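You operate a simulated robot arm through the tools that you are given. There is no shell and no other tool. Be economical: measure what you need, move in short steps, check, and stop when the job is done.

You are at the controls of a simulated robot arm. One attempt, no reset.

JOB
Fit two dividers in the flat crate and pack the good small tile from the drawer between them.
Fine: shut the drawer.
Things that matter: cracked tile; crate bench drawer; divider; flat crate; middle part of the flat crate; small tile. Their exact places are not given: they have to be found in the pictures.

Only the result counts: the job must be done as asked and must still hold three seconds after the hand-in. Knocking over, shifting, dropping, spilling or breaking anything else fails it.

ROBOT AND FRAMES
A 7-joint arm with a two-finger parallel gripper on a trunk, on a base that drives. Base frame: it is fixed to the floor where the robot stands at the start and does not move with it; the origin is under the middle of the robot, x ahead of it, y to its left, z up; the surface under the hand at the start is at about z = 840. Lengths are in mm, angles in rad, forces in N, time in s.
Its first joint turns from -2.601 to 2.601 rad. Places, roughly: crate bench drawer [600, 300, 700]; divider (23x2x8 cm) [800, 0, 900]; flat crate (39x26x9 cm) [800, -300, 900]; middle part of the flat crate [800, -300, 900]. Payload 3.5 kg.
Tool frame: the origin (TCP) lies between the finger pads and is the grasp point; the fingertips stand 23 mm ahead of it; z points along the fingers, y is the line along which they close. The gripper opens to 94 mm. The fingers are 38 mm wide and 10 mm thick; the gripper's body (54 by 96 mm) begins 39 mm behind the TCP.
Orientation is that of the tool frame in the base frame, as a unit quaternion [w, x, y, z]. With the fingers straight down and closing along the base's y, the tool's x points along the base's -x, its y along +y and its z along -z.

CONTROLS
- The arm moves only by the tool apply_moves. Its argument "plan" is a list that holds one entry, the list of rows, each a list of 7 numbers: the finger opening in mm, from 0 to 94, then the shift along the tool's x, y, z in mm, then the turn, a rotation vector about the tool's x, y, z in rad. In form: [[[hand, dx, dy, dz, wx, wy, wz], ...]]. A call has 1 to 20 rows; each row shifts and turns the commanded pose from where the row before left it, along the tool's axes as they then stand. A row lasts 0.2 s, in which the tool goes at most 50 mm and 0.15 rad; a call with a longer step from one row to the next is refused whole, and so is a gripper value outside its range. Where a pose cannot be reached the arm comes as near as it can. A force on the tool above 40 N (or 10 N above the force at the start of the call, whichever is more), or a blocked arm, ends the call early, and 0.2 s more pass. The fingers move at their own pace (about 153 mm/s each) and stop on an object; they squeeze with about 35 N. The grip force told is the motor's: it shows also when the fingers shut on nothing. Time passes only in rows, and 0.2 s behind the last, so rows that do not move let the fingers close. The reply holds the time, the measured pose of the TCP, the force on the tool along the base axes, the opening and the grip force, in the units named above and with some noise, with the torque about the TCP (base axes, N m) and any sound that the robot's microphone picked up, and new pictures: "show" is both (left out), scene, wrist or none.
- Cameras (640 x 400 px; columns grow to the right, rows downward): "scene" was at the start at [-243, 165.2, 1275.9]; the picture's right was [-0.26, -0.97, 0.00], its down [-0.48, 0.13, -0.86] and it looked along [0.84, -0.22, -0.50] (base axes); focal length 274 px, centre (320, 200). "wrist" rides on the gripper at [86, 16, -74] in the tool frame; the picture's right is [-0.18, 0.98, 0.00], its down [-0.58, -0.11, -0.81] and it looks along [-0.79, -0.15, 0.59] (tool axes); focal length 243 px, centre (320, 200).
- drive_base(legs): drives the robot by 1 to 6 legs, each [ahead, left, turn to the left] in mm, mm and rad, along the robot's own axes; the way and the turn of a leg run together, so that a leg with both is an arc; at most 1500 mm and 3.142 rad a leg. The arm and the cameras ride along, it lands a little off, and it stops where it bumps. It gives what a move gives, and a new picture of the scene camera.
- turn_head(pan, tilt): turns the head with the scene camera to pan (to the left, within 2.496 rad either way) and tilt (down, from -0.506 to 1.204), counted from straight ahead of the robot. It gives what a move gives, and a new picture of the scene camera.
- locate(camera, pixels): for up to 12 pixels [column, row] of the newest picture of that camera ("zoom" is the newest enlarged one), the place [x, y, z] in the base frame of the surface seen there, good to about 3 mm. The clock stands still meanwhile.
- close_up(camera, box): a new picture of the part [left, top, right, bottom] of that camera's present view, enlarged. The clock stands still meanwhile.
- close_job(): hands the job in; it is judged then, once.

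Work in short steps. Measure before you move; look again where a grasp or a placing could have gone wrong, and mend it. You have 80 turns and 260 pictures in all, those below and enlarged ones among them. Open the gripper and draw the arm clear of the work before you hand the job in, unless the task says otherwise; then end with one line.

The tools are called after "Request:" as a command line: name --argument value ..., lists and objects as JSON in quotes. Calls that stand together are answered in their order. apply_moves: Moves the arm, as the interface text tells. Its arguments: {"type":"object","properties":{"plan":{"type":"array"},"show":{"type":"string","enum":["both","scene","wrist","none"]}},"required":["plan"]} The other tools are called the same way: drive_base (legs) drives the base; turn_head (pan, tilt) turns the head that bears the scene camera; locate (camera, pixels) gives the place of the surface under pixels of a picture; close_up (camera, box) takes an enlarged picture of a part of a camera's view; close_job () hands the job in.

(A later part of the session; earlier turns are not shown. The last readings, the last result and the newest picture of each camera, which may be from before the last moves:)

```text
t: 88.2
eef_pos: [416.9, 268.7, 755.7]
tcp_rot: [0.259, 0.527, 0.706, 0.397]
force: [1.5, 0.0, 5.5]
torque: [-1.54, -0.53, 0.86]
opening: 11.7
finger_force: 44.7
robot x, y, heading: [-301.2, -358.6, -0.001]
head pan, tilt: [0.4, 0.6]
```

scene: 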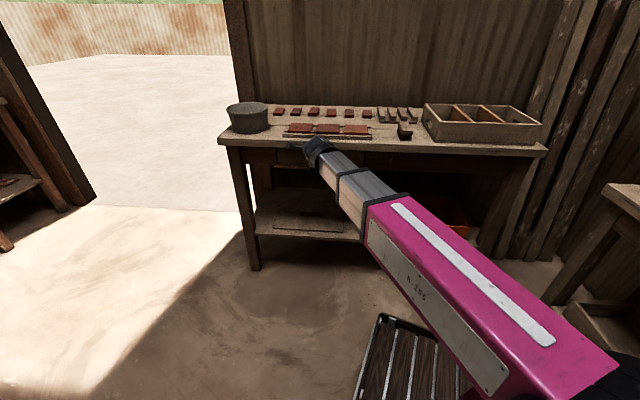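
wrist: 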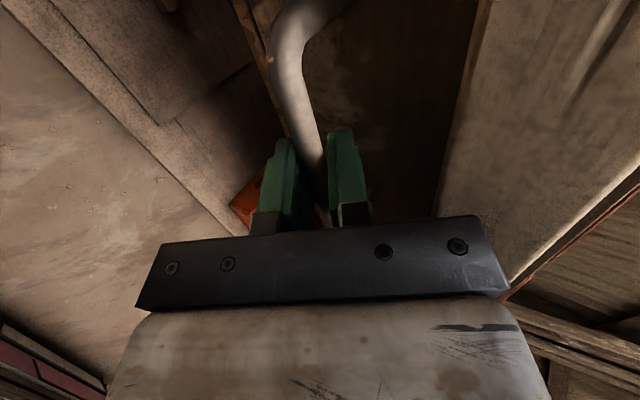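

Gripped. I pull along the drawer axis by about 110 mm.

Request:
apply_moves --plan '[[[0, 0, -2.8, -4.2, 0, 0, 0], [0, 0, -4.4, -6.7, 0, 0, 0], [0, 0.1, -5.6, -8.3, 0, 0, 0], [0, 0.1, -6.7, -10, 0, 0, 0], [0, 0.1, -6.7, -10, 0, 0, 0], [0, 0.1, -6.7, -10, 0, 0, 0], [0, 0.1, -6.7, -10, 0, 0, 0], [0, 0.1, -6.7, -10, 0, 0, 0], [0, 0.1, -6.7, -10, 0, 0, 0], [0, 0.1, -5.6, -8.3, 0, 0, 0], [0, 0.1, -4.4, -6.7, 0, 0, 0]]]'

```text
t: 90.5
eef_pos: [303.7, 233.9, 756.2]
tcp_rot: [0.258, 0.527, 0.706, 0.396]
force: [-2.0, 9.5, 23.4]
torque: [-1.67, -0.57, 0.5]
opening: 11.8
finger_force: 44.6
robot x, y, heading: [-299.7, -358.6, -0.003]
head pan, tilt: [0.4, 0.6]
```

scene: 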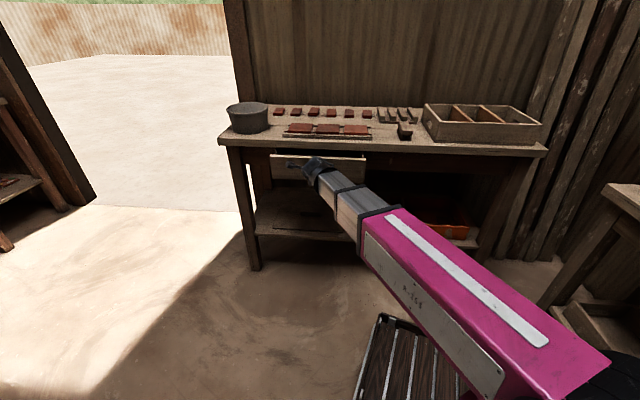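
wrist: 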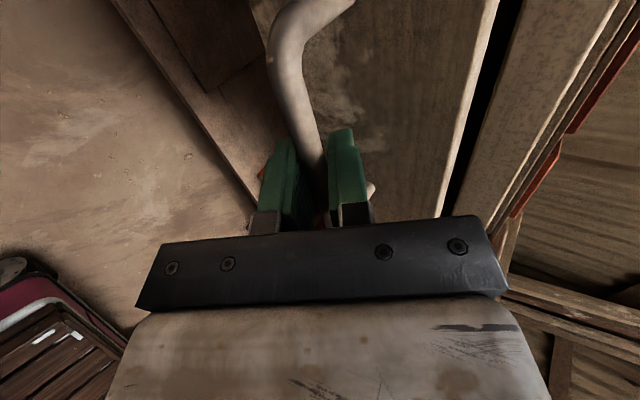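

The drawer comes out. I go on pulling about 100 mm more, easing up 1 mm.

Request:
apply_moves --plan '[[[0, 0, -1.7, -4.9, 0, 0, 0], [0, 0, -4.4, -6.7, 0, 0, 0], [0, 0.1, -5.6, -8.3, 0, 0, 0], [0, 0.1, -6.7, -10, 0, 0, 0], [0, 0.1, -6.7, -10, 0, 0, 0], [0, 0.1, -6.7, -10, 0, 0, 0], [0, 0.1, -6.7, -10, 0, 0, 0], [0, 0.1, -6.7, -10, 0, 0, 0], [0, 0.1, -5.6, -8.3, 0, 0, 0], [0, 0.1, -4.4, -6.7, 0, 0, 0]]]'

Request:
close_up --camera "scene" --box '[250, 120, 400, 220]'

```text
t: 92.8
eef_pos: [208.9, 204.7, 755.8]
tcp_rot: [0.258, 0.529, 0.705, 0.395]
force: [-1.8, 11.6, -22.9]
torque: [-1.89, -0.66, 0.21]
opening: 12.0
finger_force: 44.7
robot x, y, heading: [-302.3, -354.9, -0.008]
head pan, tilt: [0.4, 0.6]
```

scene: 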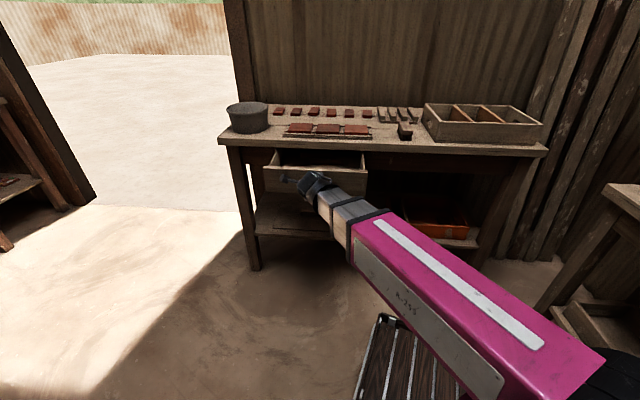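
wrist: 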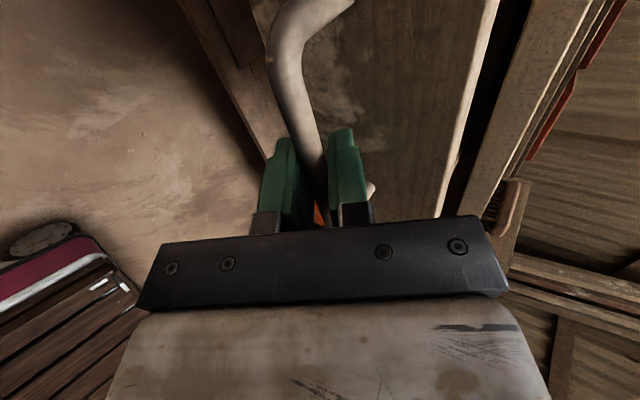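

```text
4.00 times, centred on (325, 170) of scene
```

zoom: 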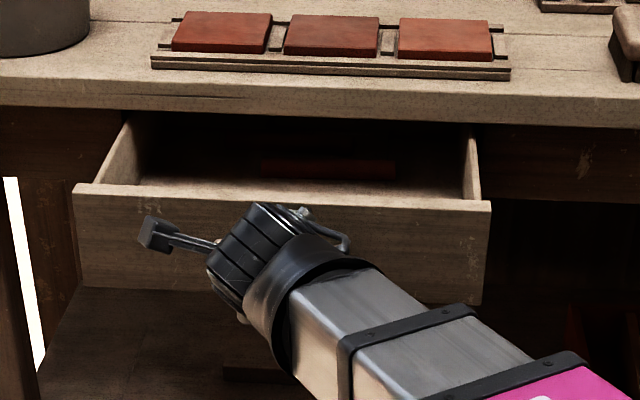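

Opened 217 mm; the tiles still sit at the back under the bench. I pull another 80 mm, watching force.

Request:
apply_moves --plan '[[[0, 0, -3.6, -3.8, 0, 0, 0], [0, 0, -4.4, -6.7, 0, 0, 0], [0, 0.1, -5.6, -8.3, 0, 0, 0], [0, 0.1, -5.6, -8.3, 0, 0, 0], [0, 0.1, -5.6, -8.3, 0, 0, 0], [0, 0.1, -5.6, -8.3, 0, 0, 0], [0, 0.1, -5.6, -8.3, 0, 0, 0], [0, 0.1, -5.6, -8.3, 0, 0, 0], [0, 0.1, -4.4, -6.7, 0, 0, 0]]]' --show "scene"

Request:
close_up --camera "scene" --box '[250, 120, 400, 220]'

```text
t: 94.3
eef_pos: [157.5, 187.9, 754.9]
tcp_rot: [0.262, 0.524, 0.706, 0.396]
force: [6.9, 0.3, -8.0]
torque: [-1.24, -0.4, 1.4]
opening: 11.7
finger_force: 45.6
robot x, y, heading: [-301.0, -356.5, -0.002]
head pan, tilt: [0.4, 0.6]
stopped in row 7: the force on the tool passed its limit at 51 N (the readings are from after the stop); the commanded pose is now the measured one
```

scene: 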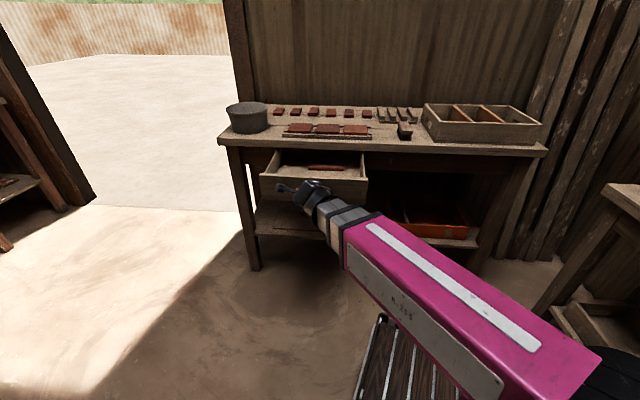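

```text
4.00 times, centred on (325, 170) of scene
```

zoom: 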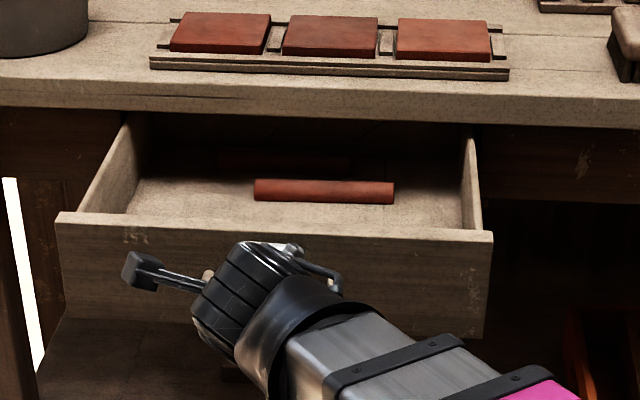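

The drawer is at its stop (270 mm out). I let go, back off along the fingers and rise.

Request:
apply_moves --plan '[[[10, 0, 0, 0, 0, 0, 0], [26, 0, 0, 0, 0, 0, 0], [44, 0, 0, 0, 0, 0, 0], [44, 0, 0, 0, 0, 0, 0], [44, 0, 0, -8, 0, 0, 0], [44, 0, 0, -14, 0, 0, 0], [44, 0, 0, -16, 0, 0, 0], [44, 0, 0, -18, 0, 0, 0], [44, 0, 10, -15, 0, 0, 0], [44, 1, 17, -10, 0, 0, 0], [44, 1, 17, -10, 0, 0, 0], [44, 1, 17, -10, 0, 0, 0], [44, 1, 17, -10, 0, 0, 0], [44, 1, 17, -10, 0, 0, 0], [44, 1, 17, -10, 0, 0, 0], [44, 1, 17, -10, 0, 0, 0], [44, 1, 17, -10, 0, 0, 0], [44, 1, 17, -10, 0, 0, 0], [44, 1, 10, -6, 0, 0, 0]]]'

```text
t: 98.3
eef_pos: [116.0, 171.5, 994.7]
tcp_rot: [0.26, 0.527, 0.705, 0.397]
force: [-0.5, -0.4, 0.0]
torque: [0.01, 0.02, 0.01]
opening: 44.1
finger_force: 0.1
robot x, y, heading: [-299.5, -354.2, -0.01]
head pan, tilt: [0.4, 0.6]
```

scene: 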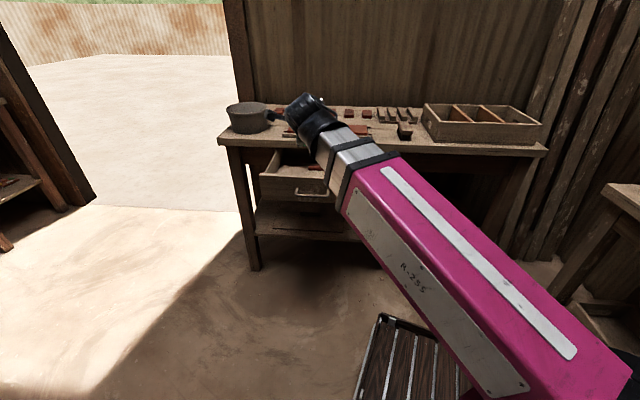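
wrist: 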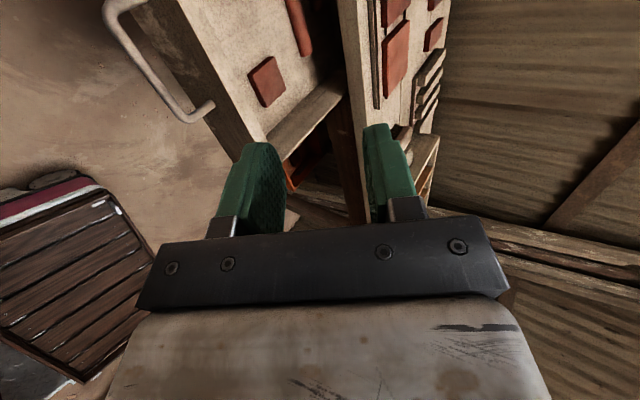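

A small tile shows at (267,82) in the drawer and a longer piece. I shift left to see the whole drawer floor.

Request:
apply_moves --plan '[[[44, 10, 0, 0, 0, 0, 0], [44, 18, 0, 0, 0, 0, 0], [44, 20, 0, 0, 0, 0, 0], [44, 20, 0, 0, 0, 0, 0], [44, 20, 0, 0, 0, 0, 0], [44, 20, 0, 0, 0, 0, 0], [44, 20, 0, 0, 0, 0, 0], [44, 20, 0, 0, 0, 0, 0], [44, 15, 0, 0, 0, 0, 0], [44, 8, 0, 0, 0, 0, 0]]]'

Request:
close_up --camera "wrist" --box '[160, 0, 480, 200]'

```text
t: 100.5
eef_pos: [64.2, 333.7, 1000.4]
tcp_rot: [0.261, 0.526, 0.705, 0.398]
force: [0.7, -0.7, -1.1]
torque: [0.0, 0.04, 0.01]
opening: 44.0
finger_force: 0.1
robot x, y, heading: [-296.9, -358.0, -0.003]
head pan, tilt: [0.4, 0.6]
```

scene: 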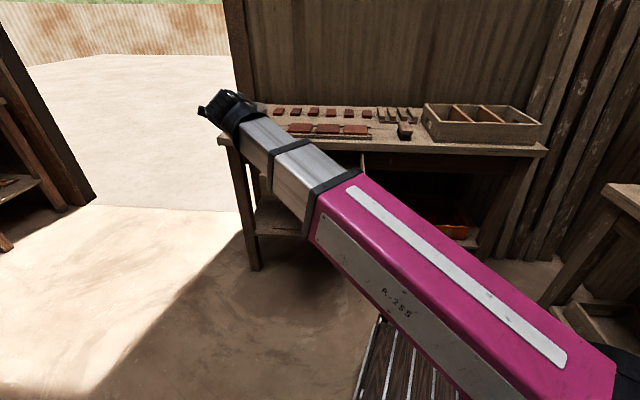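
wrist: 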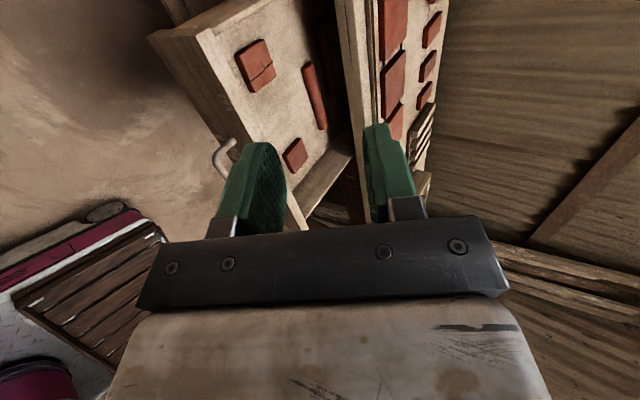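

```text
2.00 times, centred on (320, 100) of wrist
```

zoom: 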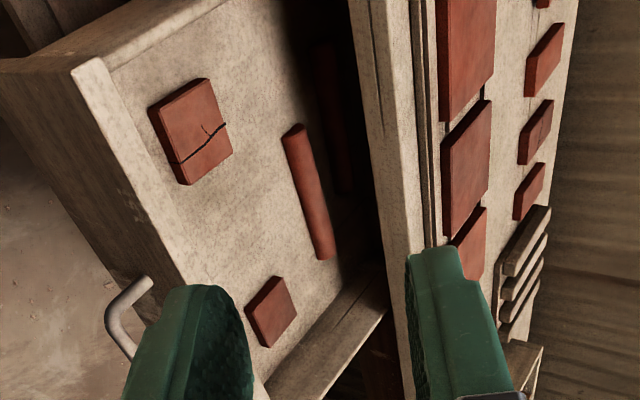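

The left tile (190,130) is cracked; the right one (270,312) looks whole. I locate its corners and enlarge further.

Request:
locate --camera "zoom" --pixels '[[247, 315], [278, 278], [296, 306], [266, 345], [270, 312], [225, 300], [320, 330], [190, 130], [305, 190], [100, 80], [180, 210], [350, 290]]'

Request:
close_up --camera "wrist" --box '[264, 125, 328, 185]'

```text
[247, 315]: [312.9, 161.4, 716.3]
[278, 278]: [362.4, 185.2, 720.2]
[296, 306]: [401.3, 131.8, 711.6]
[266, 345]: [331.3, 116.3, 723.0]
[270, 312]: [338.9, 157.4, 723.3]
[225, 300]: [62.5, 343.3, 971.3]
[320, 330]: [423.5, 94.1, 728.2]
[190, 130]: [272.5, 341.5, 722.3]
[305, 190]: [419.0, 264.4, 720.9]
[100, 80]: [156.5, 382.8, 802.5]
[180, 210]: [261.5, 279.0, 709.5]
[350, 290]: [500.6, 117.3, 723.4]
```

```text
6.67 times, centred on (296, 155) of wrist
```

zoom: 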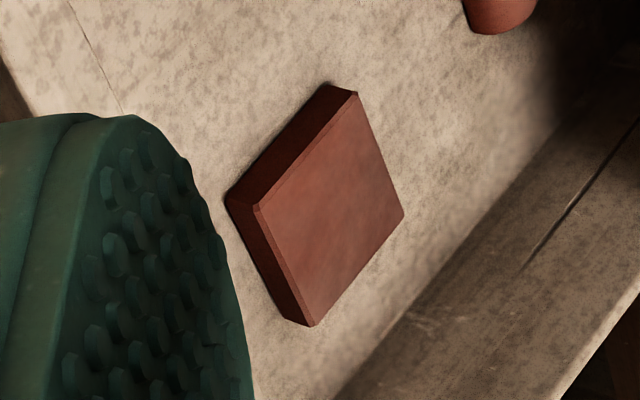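

The right tile is whole. I locate its top corners.

Request:
locate --camera "zoom" --pixels '[[262, 210], [354, 99], [398, 214], [311, 318], [330, 210], [180, 60], [420, 330], [560, 240], [305, 140], [255, 270]]'

```text
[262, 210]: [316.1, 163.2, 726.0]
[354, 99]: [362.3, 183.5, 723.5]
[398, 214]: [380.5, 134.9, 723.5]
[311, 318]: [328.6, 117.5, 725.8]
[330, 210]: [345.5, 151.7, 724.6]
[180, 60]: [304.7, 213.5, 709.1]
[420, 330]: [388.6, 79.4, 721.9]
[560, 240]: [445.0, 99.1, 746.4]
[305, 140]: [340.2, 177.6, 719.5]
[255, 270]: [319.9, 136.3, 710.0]
```

Tile centre ≈ (347,150), top z 724, drawer floor 710, yaw ≈ 19°. I pitch the hand to straight down (closing along the drawer axis) and open to 76 mm.

Request:
apply_moves --plan '[[[76, 0, 0, 0, 0.05, 0, 0], [76, 0, 0, 0, 0.1, 0, 0], [76, 0, 0, 0, 0.1, 0, 0], [76, 0, 0, 0, 0.1, 0, 0], [76, 0, 0, 0, 0.1, 0, 0], [76, 0, 0, 0, 0.1, 0, 0], [76, 0, 0, 0, 0.1, 0, 0], [76, 0, 0, 0, 0.1, 0, 0], [76, 0, 0, 0, 0.1, 0, 0], [76, 0, 0, 0, 0.1, 0, 0], [76, 0, 0, 0, 0.03, 0, 0]]]' --show "none"

```text
t: 102.9
eef_pos: [62.9, 334.1, 1002.2]
tcp_rot: [-0.018, 0.587, 0.809, 0.018]
force: [-0.7, -0.2, -0.3]
torque: [-0.02, 0.04, 0.0]
opening: 75.8
finger_force: 0.0
robot x, y, heading: [-302.9, -352.6, 0.001]
head pan, tilt: [0.4, 0.6]
```

I correct the small tilt and travel above the tile.

Request:
apply_moves --plan '[[[76, -7, 6, 0, 0, -0.025, -0.01], [76, -12, 10, 0, 0, -0.025, -0.01], [76, -14, 11, 3, 0, 0, 0], [76, -14, 11, 5, 0, 0, 0], [76, -14, 11, 6, 0, 0, 0], [76, -14, 11, 6, 0, 0, 0], [76, -14, 11, 6, 0, 0, 0], [76, -14, 11, 6, 0, 0, 0], [76, -14, 11, 6, 0, 0, 0], [76, -14, 11, 6, 0, 0, 0], [76, -14, 11, 6, 0, 0, 0], [76, -14, 11, 6, 0, 0, 0], [76, -14, 11, 6, 0, 0, 0], [76, -14, 11, 6, 0, 0, 0], [76, -14, 11, 6, 0, 0, 0], [76, -14, 11, 6, 0, 0, 0], [76, -14, 11, 6, 0, 0, 0], [76, -14, 11, 6, 0, 0, 0], [76, -12, 10, 6, 0, 0, 0], [76, -8, 10, 4, 0, 0, 0]]]'

```text
t: 107.1
eef_pos: [349.0, 157.0, 901.6]
tcp_rot: [0.003, 0.58, 0.814, 0.004]
force: [-0.3, 0.1, 0.0]
torque: [-0.01, -0.01, 0.01]
opening: 76.1
finger_force: 0.0
robot x, y, heading: [-298.3, -355.0, -0.005]
head pan, tilt: [0.4, 0.6]
```

scene: 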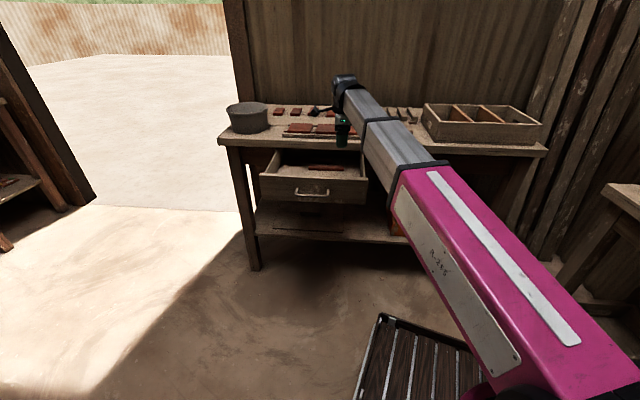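
wrist: 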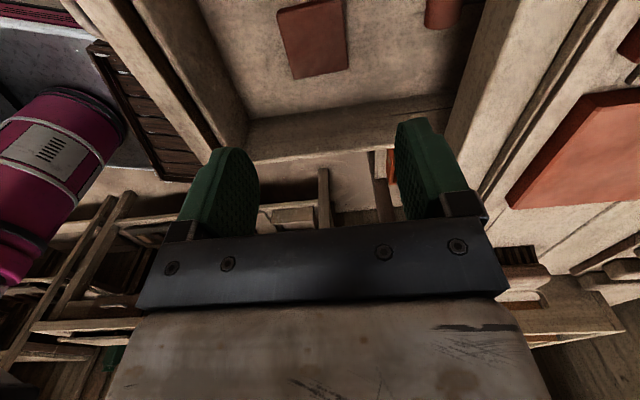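

The tile shows at (315,40). I re-measure it from here.

Request:
locate --camera "wrist" --pixels '[[279, 14], [340, 3], [346, 66], [295, 74], [318, 40], [250, 60], [400, 60]]'

```text
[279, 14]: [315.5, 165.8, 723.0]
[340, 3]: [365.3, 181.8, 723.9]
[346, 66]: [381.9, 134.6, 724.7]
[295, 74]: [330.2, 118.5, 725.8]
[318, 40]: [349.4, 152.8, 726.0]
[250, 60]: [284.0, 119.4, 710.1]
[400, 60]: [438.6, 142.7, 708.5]
```

Centre (348,150), yaw 17.5°. I adjust and descend to z≈760 first.

Request:
apply_moves --plan '[[[76, -3.1, -1.5, 6, 0, 0, 0.013], [76, -3.1, -1.5, 12, 0, 0, 0.013], [76, 0, 0, 16, 0, 0, 0], [76, 0, 0, 18, 0, 0, 0], [76, 0, 0, 18, 0, 0, 0], [76, 0, 0, 18, 0, 0, 0], [76, 0, 0, 18, 0, 0, 0], [76, 0, 0, 16, 0, 0, 0], [76, 0, 0, 12, 0, 0, 0], [76, 0, 0, 6, 0, 0, 0], [76, 0, 0, 0, 0, 0, 0]]]'

Request:
close_up --camera "scene" --box '[250, 90, 400, 210]'

```text
t: 109.5
eef_pos: [350.8, 149.6, 761.9]
tcp_rot: [0.001, 0.59, 0.808, 0.004]
force: [-1.3, 0.0, 0.1]
torque: [0.02, 0.02, 0.04]
opening: 76.0
finger_force: 0.1
robot x, y, heading: [-297.4, -358.1, 0.001]
head pan, tilt: [0.4, 0.6]
```

scene: 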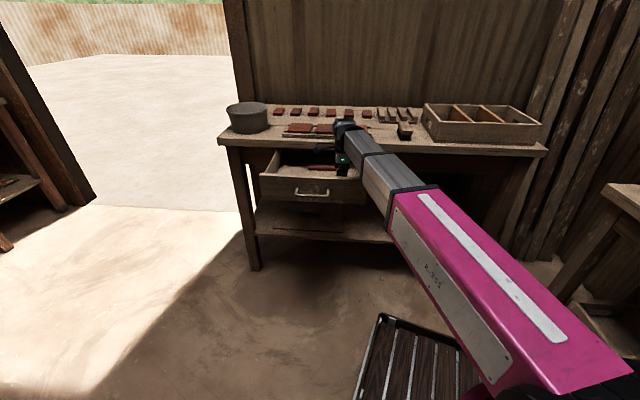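
wrist: 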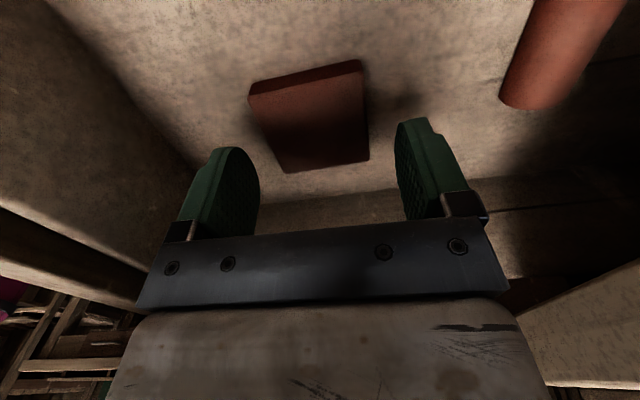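

```text
3.33 times, centred on (325, 150) of scene
```

zoom: 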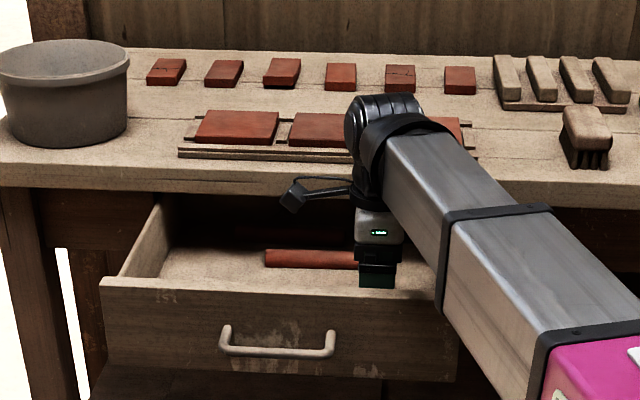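

Tile is between the fingers. I lower to z≈736 and close on it.

Request:
apply_moves --plan '[[[76, 0, 0, 8, 0, 0, 0], [76, 0, 0, 8, 0, 0, 0], [76, 0, 0, 6, 0, 0, 0], [76, 0, 0, 4, 0, 0, 0], [66, 0, 0, 0, 0, 0, 0], [56, 0, 0, 0, 0, 0, 0], [48, 0, 0, 0, 0, 0, 0], [45, 0, 0, 0, 0, 0, 0], [45, 0, 0, 0, 0, 0, 0]]]' --show "wrist"

```text
t: 111.5
eef_pos: [348.9, 150.2, 734.8]
tcp_rot: [0.002, 0.59, 0.808, 0.004]
force: [0.6, 0.4, -0.3]
torque: [0.0, -0.01, -0.03]
opening: 56.8
finger_force: 34.3
robot x, y, heading: [-297.9, -356.6, -0.007]
head pan, tilt: [0.4, 0.6]
```

wrist: 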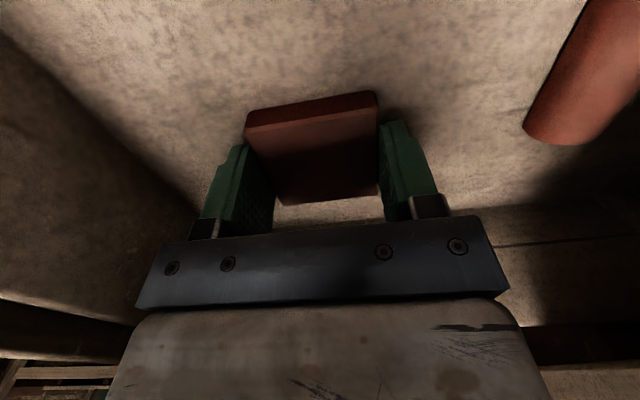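

Held (57 mm wide). I lift it clear.

Request:
apply_moves --plan '[[[45, 0, 0, -6, 0, 0, 0], [45, 0, 0, -10, 0, 0, 0], [45, 0, 0, -14, 0, 0, 0], [45, 0, 0, -16, 0, 0, 0], [45, 0, 0, -18, 0, 0, 0], [45, 0, 0, -18, 0, 0, 0], [45, 0, 0, -18, 0, 0, 0], [45, 0, 0, -18, 0, 0, 0], [45, 0, 0, -18, 0, 0, 0], [45, 0, 0, -18, 0, 0, 0], [45, 0, 0, -18, 0, 0, 0], [45, 0, 0, -18, 0, 0, 0], [45, 0, 0, -18, 0, 0, 0], [45, 0, 0, -18, 0, 0, 0], [45, 0, 0, -18, 0, 0, 0], [45, 0, 0, -14, 0, 0, 0], [45, 0, 0, -8, 0, 0, 0]]]'

```text
t: 115.1
eef_pos: [347.9, 147.4, 1002.8]
tcp_rot: [0.002, 0.59, 0.807, 0.005]
force: [-0.7, -0.1, 0.1]
torque: [0.0, -0.01, -0.02]
opening: 57.3
finger_force: 34.6
robot x, y, heading: [-299.9, -357.6, -0.001]
head pan, tilt: [0.4, 0.6]
```

scene: 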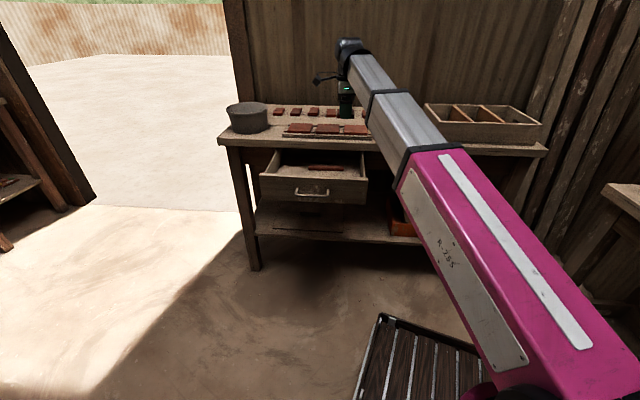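
wrist: 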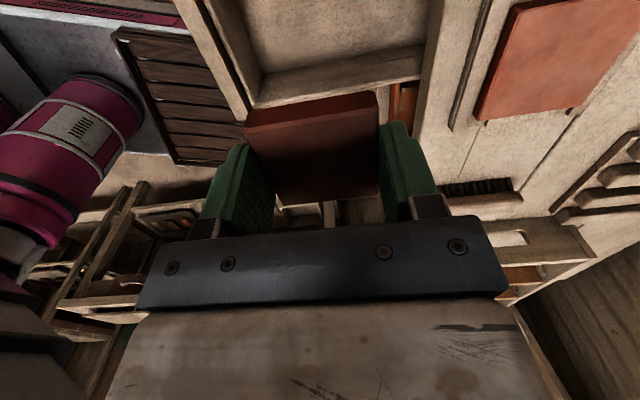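

Tile in hand, high. I drive ahead 290 mm (the low deck passes under the drawer) to bring the crate in reach.

Request:
drive_base --legs '[[290, 0, 0]]'

```text
t: 117.1
eef_pos: [634.8, 151.2, 1002.1]
tcp_rot: [0.002, 0.588, 0.809, 0.005]
force: [-0.3, -0.2, -0.6]
torque: [0.02, 0.01, -0.04]
opening: 57.2
finger_force: 34.8
robot x, y, heading: [-8.2, -357.6, 0.001]
head pan, tilt: [0.4, 0.6]
```

scene: 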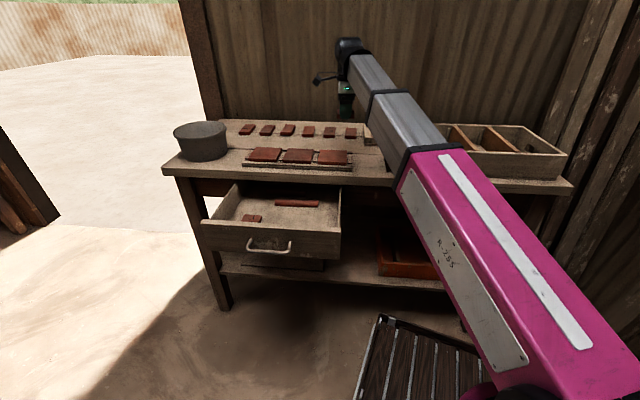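

I carry the tile toward the crate, parallel to the bench.

Request:
apply_moves --plan '[[[45, -8, -0.5, 0, 0, 0, 0], [45, -14, -0.5, 0, 0, 0, 0], [45, -18, -0.7, 0, 0, 0, 0], [45, -19, -0.7, 0, 0, 0, 0], [45, -19, -0.7, 0, 0, 0, 0], [45, -19, -0.7, 0, 0, 0, 0], [45, -19, -0.7, 0, 0, 0, 0], [45, -19, -0.7, 0, 0, 0, 0], [45, -19, -0.7, 0, 0, 0, 0], [45, -19, -0.7, 0, 0, 0, 0], [45, -19, -0.7, 0, 0, 0, 0], [45, -19, -0.7, 0, 0, 0, 0], [45, -19, -0.7, 0, 0, 0, 0], [45, -19, -0.7, 0, 0, 0, 0], [45, -19, -0.7, 0, 0, 0, 0], [45, -19, -0.7, 0, 0, 0, 0], [45, -19, -0.7, 0, 0, 0, 0], [45, -19, -0.7, 0, 0, 0, 0], [45, -16, -0.7, 0, 0, 0, 0], [45, -8, -0.7, 0, 0, 0, 0]]]'

```text
t: 121.3
eef_pos: [728.6, -183.1, 1003.2]
tcp_rot: [0.002, 0.587, 0.81, 0.004]
force: [-0.1, 0.8, -0.9]
torque: [0.02, 0.01, -0.02]
opening: 57.1
finger_force: 35.2
robot x, y, heading: [-13.3, -356.5, 0.004]
head pan, tilt: [0.4, 0.6]
```

scene: 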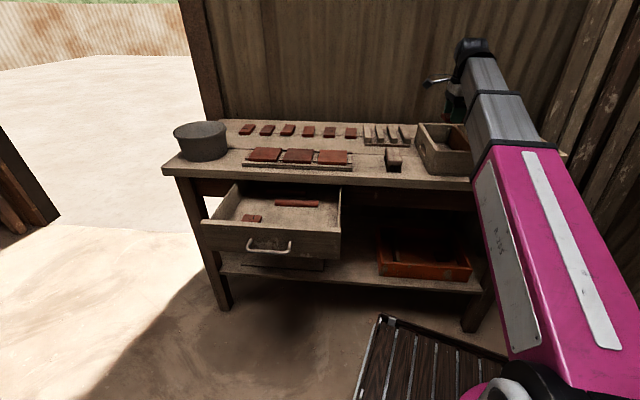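
wrist: 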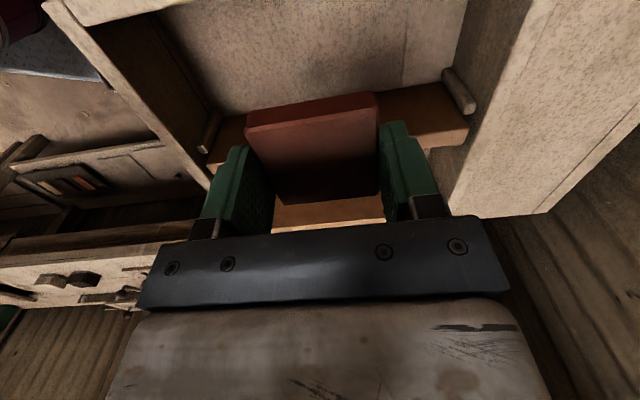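

Request:
apply_moves --plan '[[[45, -8, -0.4, 0, 0, 0, 0], [45, -15, -0.4, 0, 0, 0, 0], [45, -18, -0.4, 0, 0, 0, 0], [45, -18, -0.4, 0, 0, 0, 0], [45, -18, -0.4, 0, 0, 0, 0], [45, -18, -0.4, 0, 0, 0, 0], [45, -15, -0.4, 0, 0, 0, 0], [45, -8.6, -0.1, 0, 0, 0, 0], [45, 0, 0, 0, 0, 0, 0]]]' --show "wrist"

Request:
close_up --camera "scene" --box '[400, 60, 580, 190]'

Request:
locate --camera "wrist" --pixels '[[300, 130], [420, 40], [220, 60]]'

```text
t: 123.3
eef_pos: [763.6, -296.8, 1001.7]
tcp_rot: [0.002, 0.587, 0.809, 0.004]
force: [-0.4, -0.6, -1.0]
torque: [0.04, -0.03, -0.05]
opening: 57.1
finger_force: 34.8
robot x, y, heading: [-12.3, -355.8, 0.003]
head pan, tilt: [0.4, 0.6]
```

wrist: 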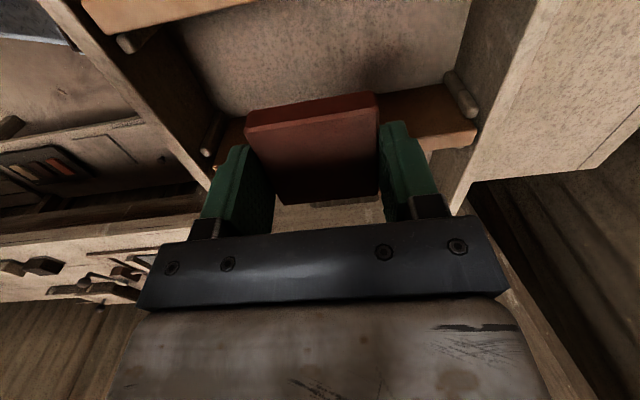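

```text
3.08 times, centred on (490, 125) of scene
```

zoom: 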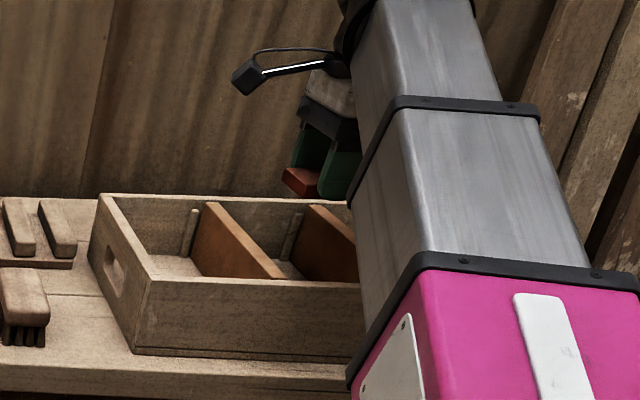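

```text
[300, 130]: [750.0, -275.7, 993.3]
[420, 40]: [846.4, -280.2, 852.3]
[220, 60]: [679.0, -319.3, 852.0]
```

I check the camera housing's height against the divider tops, since it will hang over divider A.

Request:
locate --camera "zoom" --pixels '[[243, 92], [250, 80], [235, 75], [330, 195], [295, 185], [210, 205], [240, 235], [312, 210], [340, 235], [285, 270]]'

Request:
locate --camera "wrist" --pixels '[[100, 8], [180, 12], [230, 2], [440, 148], [460, 130], [240, 155]]'

```text
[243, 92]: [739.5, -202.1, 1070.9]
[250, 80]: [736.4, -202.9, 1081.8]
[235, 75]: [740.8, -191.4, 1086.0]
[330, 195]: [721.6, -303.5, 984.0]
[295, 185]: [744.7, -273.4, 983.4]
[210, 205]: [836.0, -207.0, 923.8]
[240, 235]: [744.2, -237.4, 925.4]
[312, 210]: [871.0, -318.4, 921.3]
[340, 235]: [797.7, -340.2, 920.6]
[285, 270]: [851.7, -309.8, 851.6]
```

```text
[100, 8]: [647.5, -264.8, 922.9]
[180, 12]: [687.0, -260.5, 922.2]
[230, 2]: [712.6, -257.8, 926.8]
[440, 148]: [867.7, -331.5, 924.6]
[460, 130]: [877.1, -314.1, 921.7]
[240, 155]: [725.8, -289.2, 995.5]
```

21 mm clearance for the camera, fine. I lower to z≈883.

Request:
apply_moves --plan '[[[45, 0, 0, 6, 0, 0, 0], [45, 0, 0, 12, 0, 0, 0], [45, 0, 0, 15, 0, 0, 0], [45, 0, 0, 15, 0, 0, 0], [45, 0, 0, 15, 0, 0, 0], [45, 0, 0, 14, 0, 0, 0], [45, 0, 0, 12, 0, 0, 0], [45, 0, 0, 10, 0, 0, 0], [45, 0, 0, 8, 0, 0, 0], [45, 0, 0, 6, 0, 0, 0], [45, 0, 0, 5, 0, 0, 0], [45, 0, 0, 0, 0, 0, 0]]]'

Request:
close_up --camera "scene" --box '[400, 60, 580, 190]'

```text
t: 125.9
eef_pos: [765.0, -297.2, 882.4]
tcp_rot: [0.002, 0.588, 0.809, 0.005]
force: [0.5, 0.5, -0.8]
torque: [-0.02, 0.03, 0.0]
opening: 57.1
finger_force: 35.7
robot x, y, heading: [-9.2, -355.1, 0.001]
head pan, tilt: [0.4, 0.6]
```

scene: 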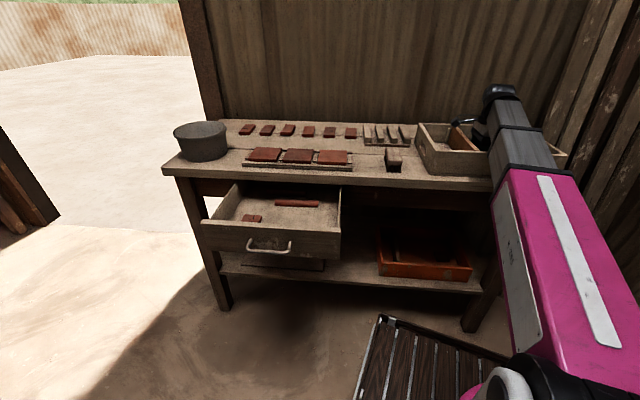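
wrist: 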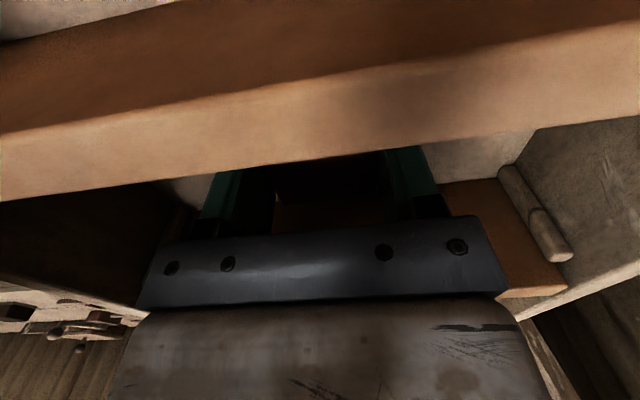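

```text
3.08 times, centred on (490, 125) of scene
```

zoom: 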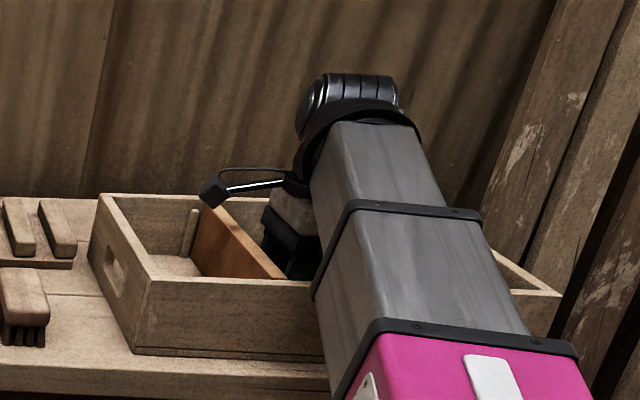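

No contact. I lower in small steps until the tile touches.

Request:
apply_moves --plan '[[[45, 0, 0, 1.5, 0, 0, 0], [45, 0, 0, 1.5, 0, 0, 0], [45, 0, 0, 1, 0, 0, 0], [45, 0, 0, 1, 0, 0, 0], [45, 0, 0, 0, 0, 0, 0]]]' --show "none"

```text
t: 127.1
eef_pos: [765.2, -296.7, 878.4]
tcp_rot: [0.002, 0.588, 0.809, 0.004]
force: [0.0, 0.6, -0.5]
torque: [0.0, 0.01, -0.01]
opening: 57.2
finger_force: 34.9
robot x, y, heading: [-10.2, -356.5, 0.002]
head pan, tilt: [0.4, 0.6]
```

Request:
apply_moves --plan '[[[45, 0, 0, 1, 0, 0, 0], [45, 0, 0, 1, 0, 0, 0], [45, 0, 0, 0, 0, 0, 0]]]' --show "none"

```text
t: 127.9
eef_pos: [763.1, -297.9, 875.9]
tcp_rot: [0.003, 0.588, 0.809, 0.004]
force: [1.5, -2.4, 17.2]
torque: [-0.1, 0.48, 0.05]
opening: 57.2
finger_force: 35.1
robot x, y, heading: [-8.0, -356.6, -0.003]
head pan, tilt: [0.4, 0.6]
```

The tile rests on the floor (17 N). I open and rise straight up.

Request:
apply_moves --plan '[[[50, 0, 0, -0.5, 0, 0, 0], [60, 0, 0, 0, 0, 0, 0], [70, 0, 0, 0, 0, 0, 0], [76, 0, 0, 0, 0, 0, 0], [76, 0, 0, 0, 0, 0, 0], [76, 0, 0, -4, 0, 0, 0], [76, 0, 0, -8, 0, 0, 0], [76, 0, 0, -14, 0, 0, 0], [76, 0, 0, -18, 0, 0, 0], [76, 0, 0, -20, 0, 0, 0], [76, 0, 0, -20, 0, 0, 0], [76, 0, 0, -20, 0, 0, 0], [76, 0, 0, -20, 0, 0, 0], [76, 0, 0, -16, 0, 0, 0], [76, 0, 0, -8, 0, 0, 0]]]'

```text
t: 131.1
eef_pos: [763.6, -299.1, 1026.6]
tcp_rot: [0.002, 0.588, 0.809, 0.004]
force: [-0.9, -0.2, 0.6]
torque: [-0.01, 0.01, -0.02]
opening: 76.0
finger_force: 0.2
robot x, y, heading: [-9.6, -355.1, 0.0]
head pan, tilt: [0.4, 0.6]
5 turns are left
```

scene: 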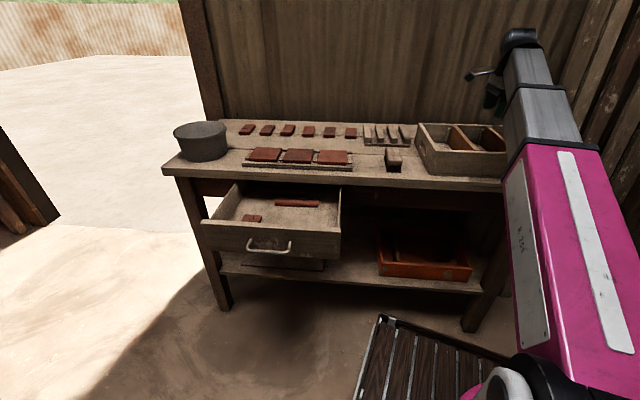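
wrist: 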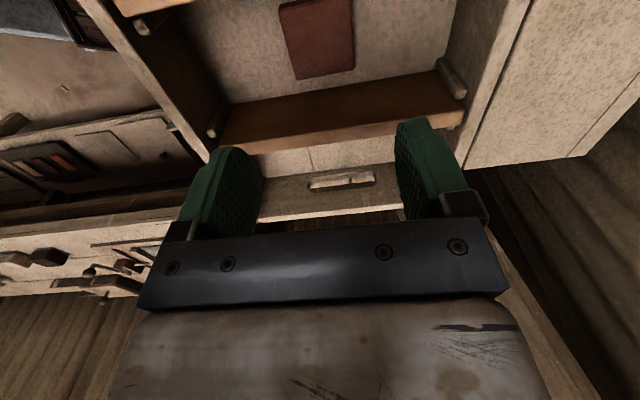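

The tile lies between the dividers (wrist view, 318,40). Few turns left: I drive back, carry the hand to the front of the drawer and pitch it up as in the opening approach.

Request:
drive_base --legs '[[-290, 0, 0]]'

Request:
apply_moves --plan '[[[44, 6, -2, 0, 0, 0, 0], [44, 12, -4, 0, 0, 0, 0], [44, 17.5, -6.1, 0, 0, 0, 0], [44, 17.5, -6.1, 0, 0, 0, 0], [44, 17.5, -6.1, 0, 0, 0, 0], [44, 17.5, -6.1, 0, 0, 0, 0], [44, 17.5, -6.1, 0, 0, 0, 0], [44, 17.5, -6.1, 0, 0, 0, 0], [44, 17.5, -6.1, 0, 0, 0, 0], [44, 17.5, -6.1, 0, 0, 0, 0], [44, 17.5, -6.1, 0, 0, 0, 0], [44, 17.5, -6.1, 0, 0, 0, 0], [44, 17.5, -6.1, 0, 0, 0, 0], [44, 17.5, -6.1, 0, 0, 0, 0], [44, 17.5, -6.1, 0, 0, 0, 0], [44, 17.5, -6.1, 0, 0, 0, 0], [44, 17.5, -6.1, 0, 0, 0, 0], [44, 14, -5, 0, 0, 0, 0]]]' --show "none"

Request:
apply_moves --plan '[[[44, 12, -4, 0, 0, 0, 0], [44, 17.5, -6.1, 0, 0, 0, 0], [44, 17.5, -6.1, 0, 0, 0, 0], [44, 17.5, -6.1, 0, 0, 0, 0], [44, 17.5, -6.1, 0, 0, 0, 0], [44, 17.5, -6.1, 0, 0, 0, 0], [44, 17.5, -6.1, 0, 0, 0, 0], [44, 17.5, -6.1, 0, 0, 0, 0], [44, 17.5, -6.1, 0, 0, 0, 0], [44, 17.5, -6.1, 0, 0, 0, 0], [44, 17.5, -6.1, 0, 0, 0, 0], [44, 17.5, -6.1, 0, 0, 0, 0], [44, 17.5, -6.1, 0, 0, 0, 0], [44, 17.5, -6.1, 0, 0, 0, 0], [44, 17.5, -6.1, 0, 0, 0, 0], [44, 12, -4, 0, 0, 0, 0]]]' --show "none"

Request:
apply_moves --plan '[[[44, 0, 0, 0, -0.05, 0, 0], [44, 0, 0, 0, -0.1, 0, 0], [44, 0, 0, 0, -0.1, 0, 0], [44, 0, 0, 0, -0.1, 0, 0], [44, 0, 0, 0, -0.1, 0, 0], [44, 0, 0, 0, -0.1, 0, 0], [44, 0, 0, 0, -0.1, 0, 0], [44, 0, 0, 0, -0.1, 0, 0], [44, 0, 0, 0, -0.1, 0, 0], [44, 0, 0, 0, -0.1, 0, 0], [44, 0, 0, 0, -0.03, 0, 0], [44, 0, 0, 0, 0, 0, 0]]]'

```text
t: 133.1
eef_pos: [468.8, -298.0, 1026.5]
tcp_rot: [0.002, 0.587, 0.81, 0.004]
force: [0.5, 0.1, 0.4]
torque: [0.01, -0.03, 0.02]
opening: 75.9
finger_force: 0.1
robot x, y, heading: [-305.9, -359.7, 0.008]
head pan, tilt: [0.4, 0.6]
```

scene: 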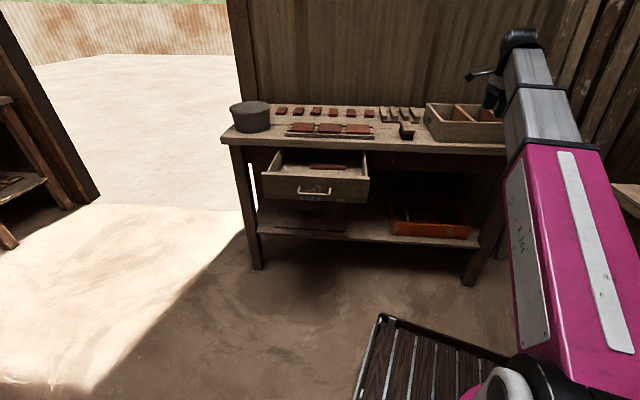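

```text
t: 136.9
eef_pos: [277.7, -49.4, 1026.3]
tcp_rot: [0.002, 0.587, 0.81, 0.005]
force: [-0.5, 0.1, 0.7]
torque: [-0.01, 0.0, 0.02]
opening: 44.3
finger_force: 0.0
robot x, y, heading: [-299.8, -356.8, 0.01]
head pan, tilt: [0.4, 0.6]
```

```text
t: 140.3
eef_pos: [108.4, 177.8, 1023.2]
tcp_rot: [0.002, 0.587, 0.81, 0.004]
force: [-0.3, -0.4, 0.2]
torque: [0.0, 0.0, -0.01]
opening: 44.1
finger_force: 0.1
robot x, y, heading: [-303.3, -356.3, 0.008]
head pan, tilt: [0.4, 0.6]
```

```text
t: 142.9
eef_pos: [105.9, 176.0, 1025.0]
tcp_rot: [0.278, 0.517, 0.712, 0.385]
force: [-0.4, -1.2, 0.4]
torque: [0.0, 0.03, 0.01]
opening: 44.0
finger_force: 0.1
robot x, y, heading: [-305.9, -358.5, 0.008]
head pan, tilt: [0.4, 0.6]
4 turns are left
```

scene: 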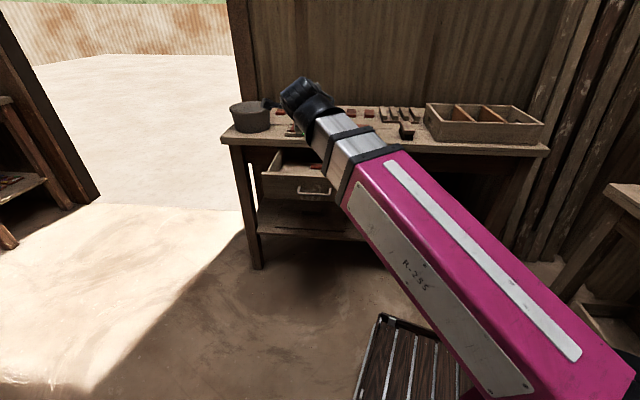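
wrist: 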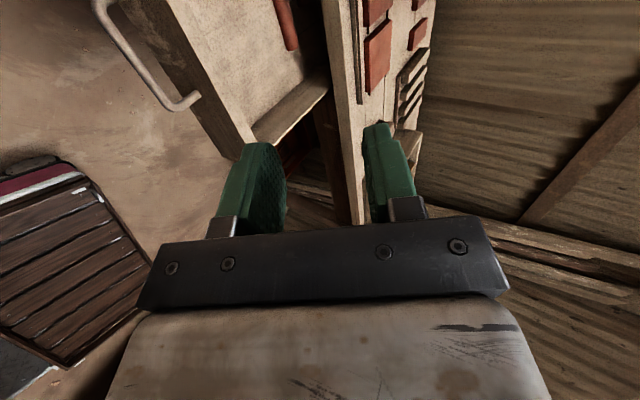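

Pose matches the earlier approach. I go to 90 mm before the handle bar (grip point 157.5,187.9,755), advance, and close on it.

Request:
apply_moves --plan '[[[44, -0.4, -8, 4, 0, 0, 0], [44, -0.4, -15, 8, 0, 0, 0], [44, -0.4, -16, 8.2, 0, 0, 0], [44, -0.4, -16, 8.2, 0, 0, 0], [44, -0.4, -16, 8.2, 0, 0, 0], [44, -0.4, -16, 8.2, 0, 0, 0], [44, -0.4, -16, 8.2, 0, 0, 0], [44, -0.4, -16, 8.2, 0, 0, 0], [44, -0.4, -16, 8.2, 0, 0, 0], [44, -0.4, -16, 8.2, 0, 0, 0], [44, -0.4, -16, 8.2, 0, 0, 0], [44, -0.4, -15, 8.2, 0, 0, 0], [44, -0.5, -15, 8.2, 0, 0, 0], [44, 0, 0, 0, 0, 0, 0]]]' --show "wrist"

Request:
apply_moves --plan '[[[44, 0, 0, 6, 0, 0, 0], [44, 0, 0, 11, 0, 0, 0], [44, 0, 0, 12, 0, 0, 0], [44, 0, 0, 12, 0, 0, 0], [44, 0, 0, 12, 0, 0, 0], [44, 0, 0, 11, 0, 0, 0], [44, 0, 0, 10, 0, 0, 0], [44, 0, 0, 8, 0, 0, 0], [44, 0, 0, 5, 0, 0, 0], [44, 0, 0, 2, 0, 0, 0], [34, 0, 0, 0, 0, 0, 0], [22, 0, 0, 0, 0, 0, 0], [12, 0, 0, 0, 0, 0, 0], [0, 0, 0, 0, 0, 0, 0], [0, 0, 0, 0, 0, 0, 0]]]'

```text
t: 145.9
eef_pos: [87.1, 163.9, 805.9]
tcp_rot: [0.278, 0.517, 0.712, 0.386]
force: [-1.2, 0.9, -0.3]
torque: [0.0, 0.01, -0.01]
opening: 44.1
finger_force: 0.1
robot x, y, heading: [-303.0, -359.0, 0.007]
head pan, tilt: [0.4, 0.6]
```

wrist: 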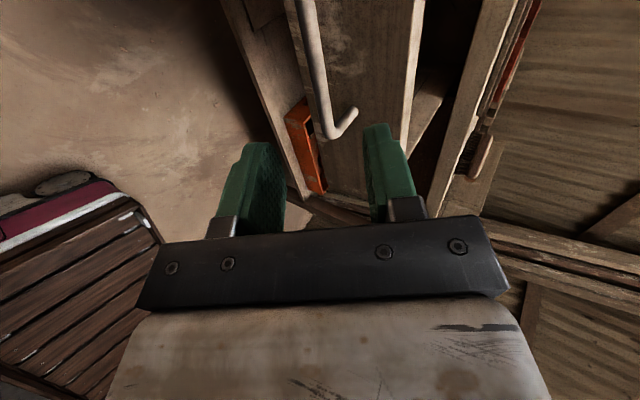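

```text
t: 149.1
eef_pos: [158.2, 189.2, 755.6]
tcp_rot: [0.278, 0.516, 0.712, 0.387]
force: [14.5, 3.3, 29.4]
torque: [0.77, 0.19, -0.92]
opening: 10.6
finger_force: 45.2
robot x, y, heading: [-302.3, -358.1, 0.005]
head pan, tilt: [0.4, 0.6]
3 turns are left
```

scene: 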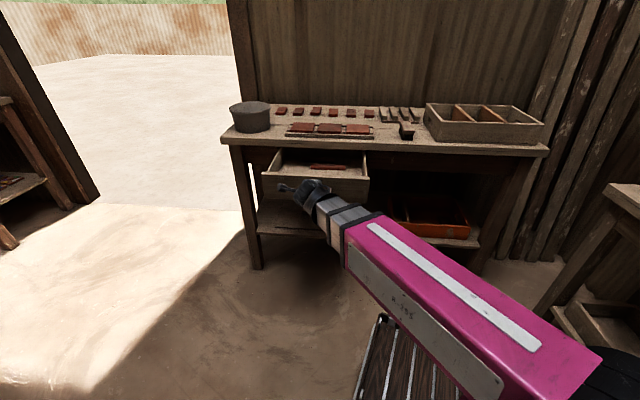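
wrist: 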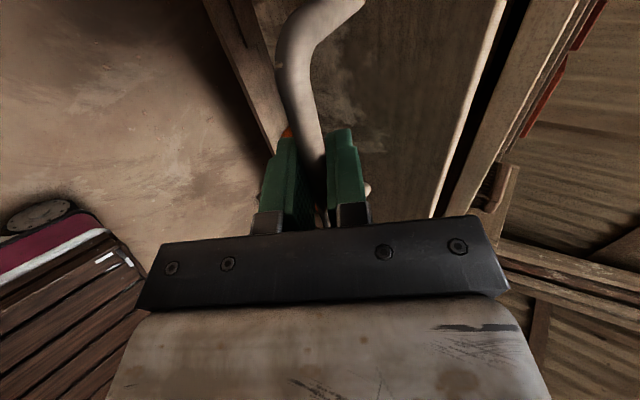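

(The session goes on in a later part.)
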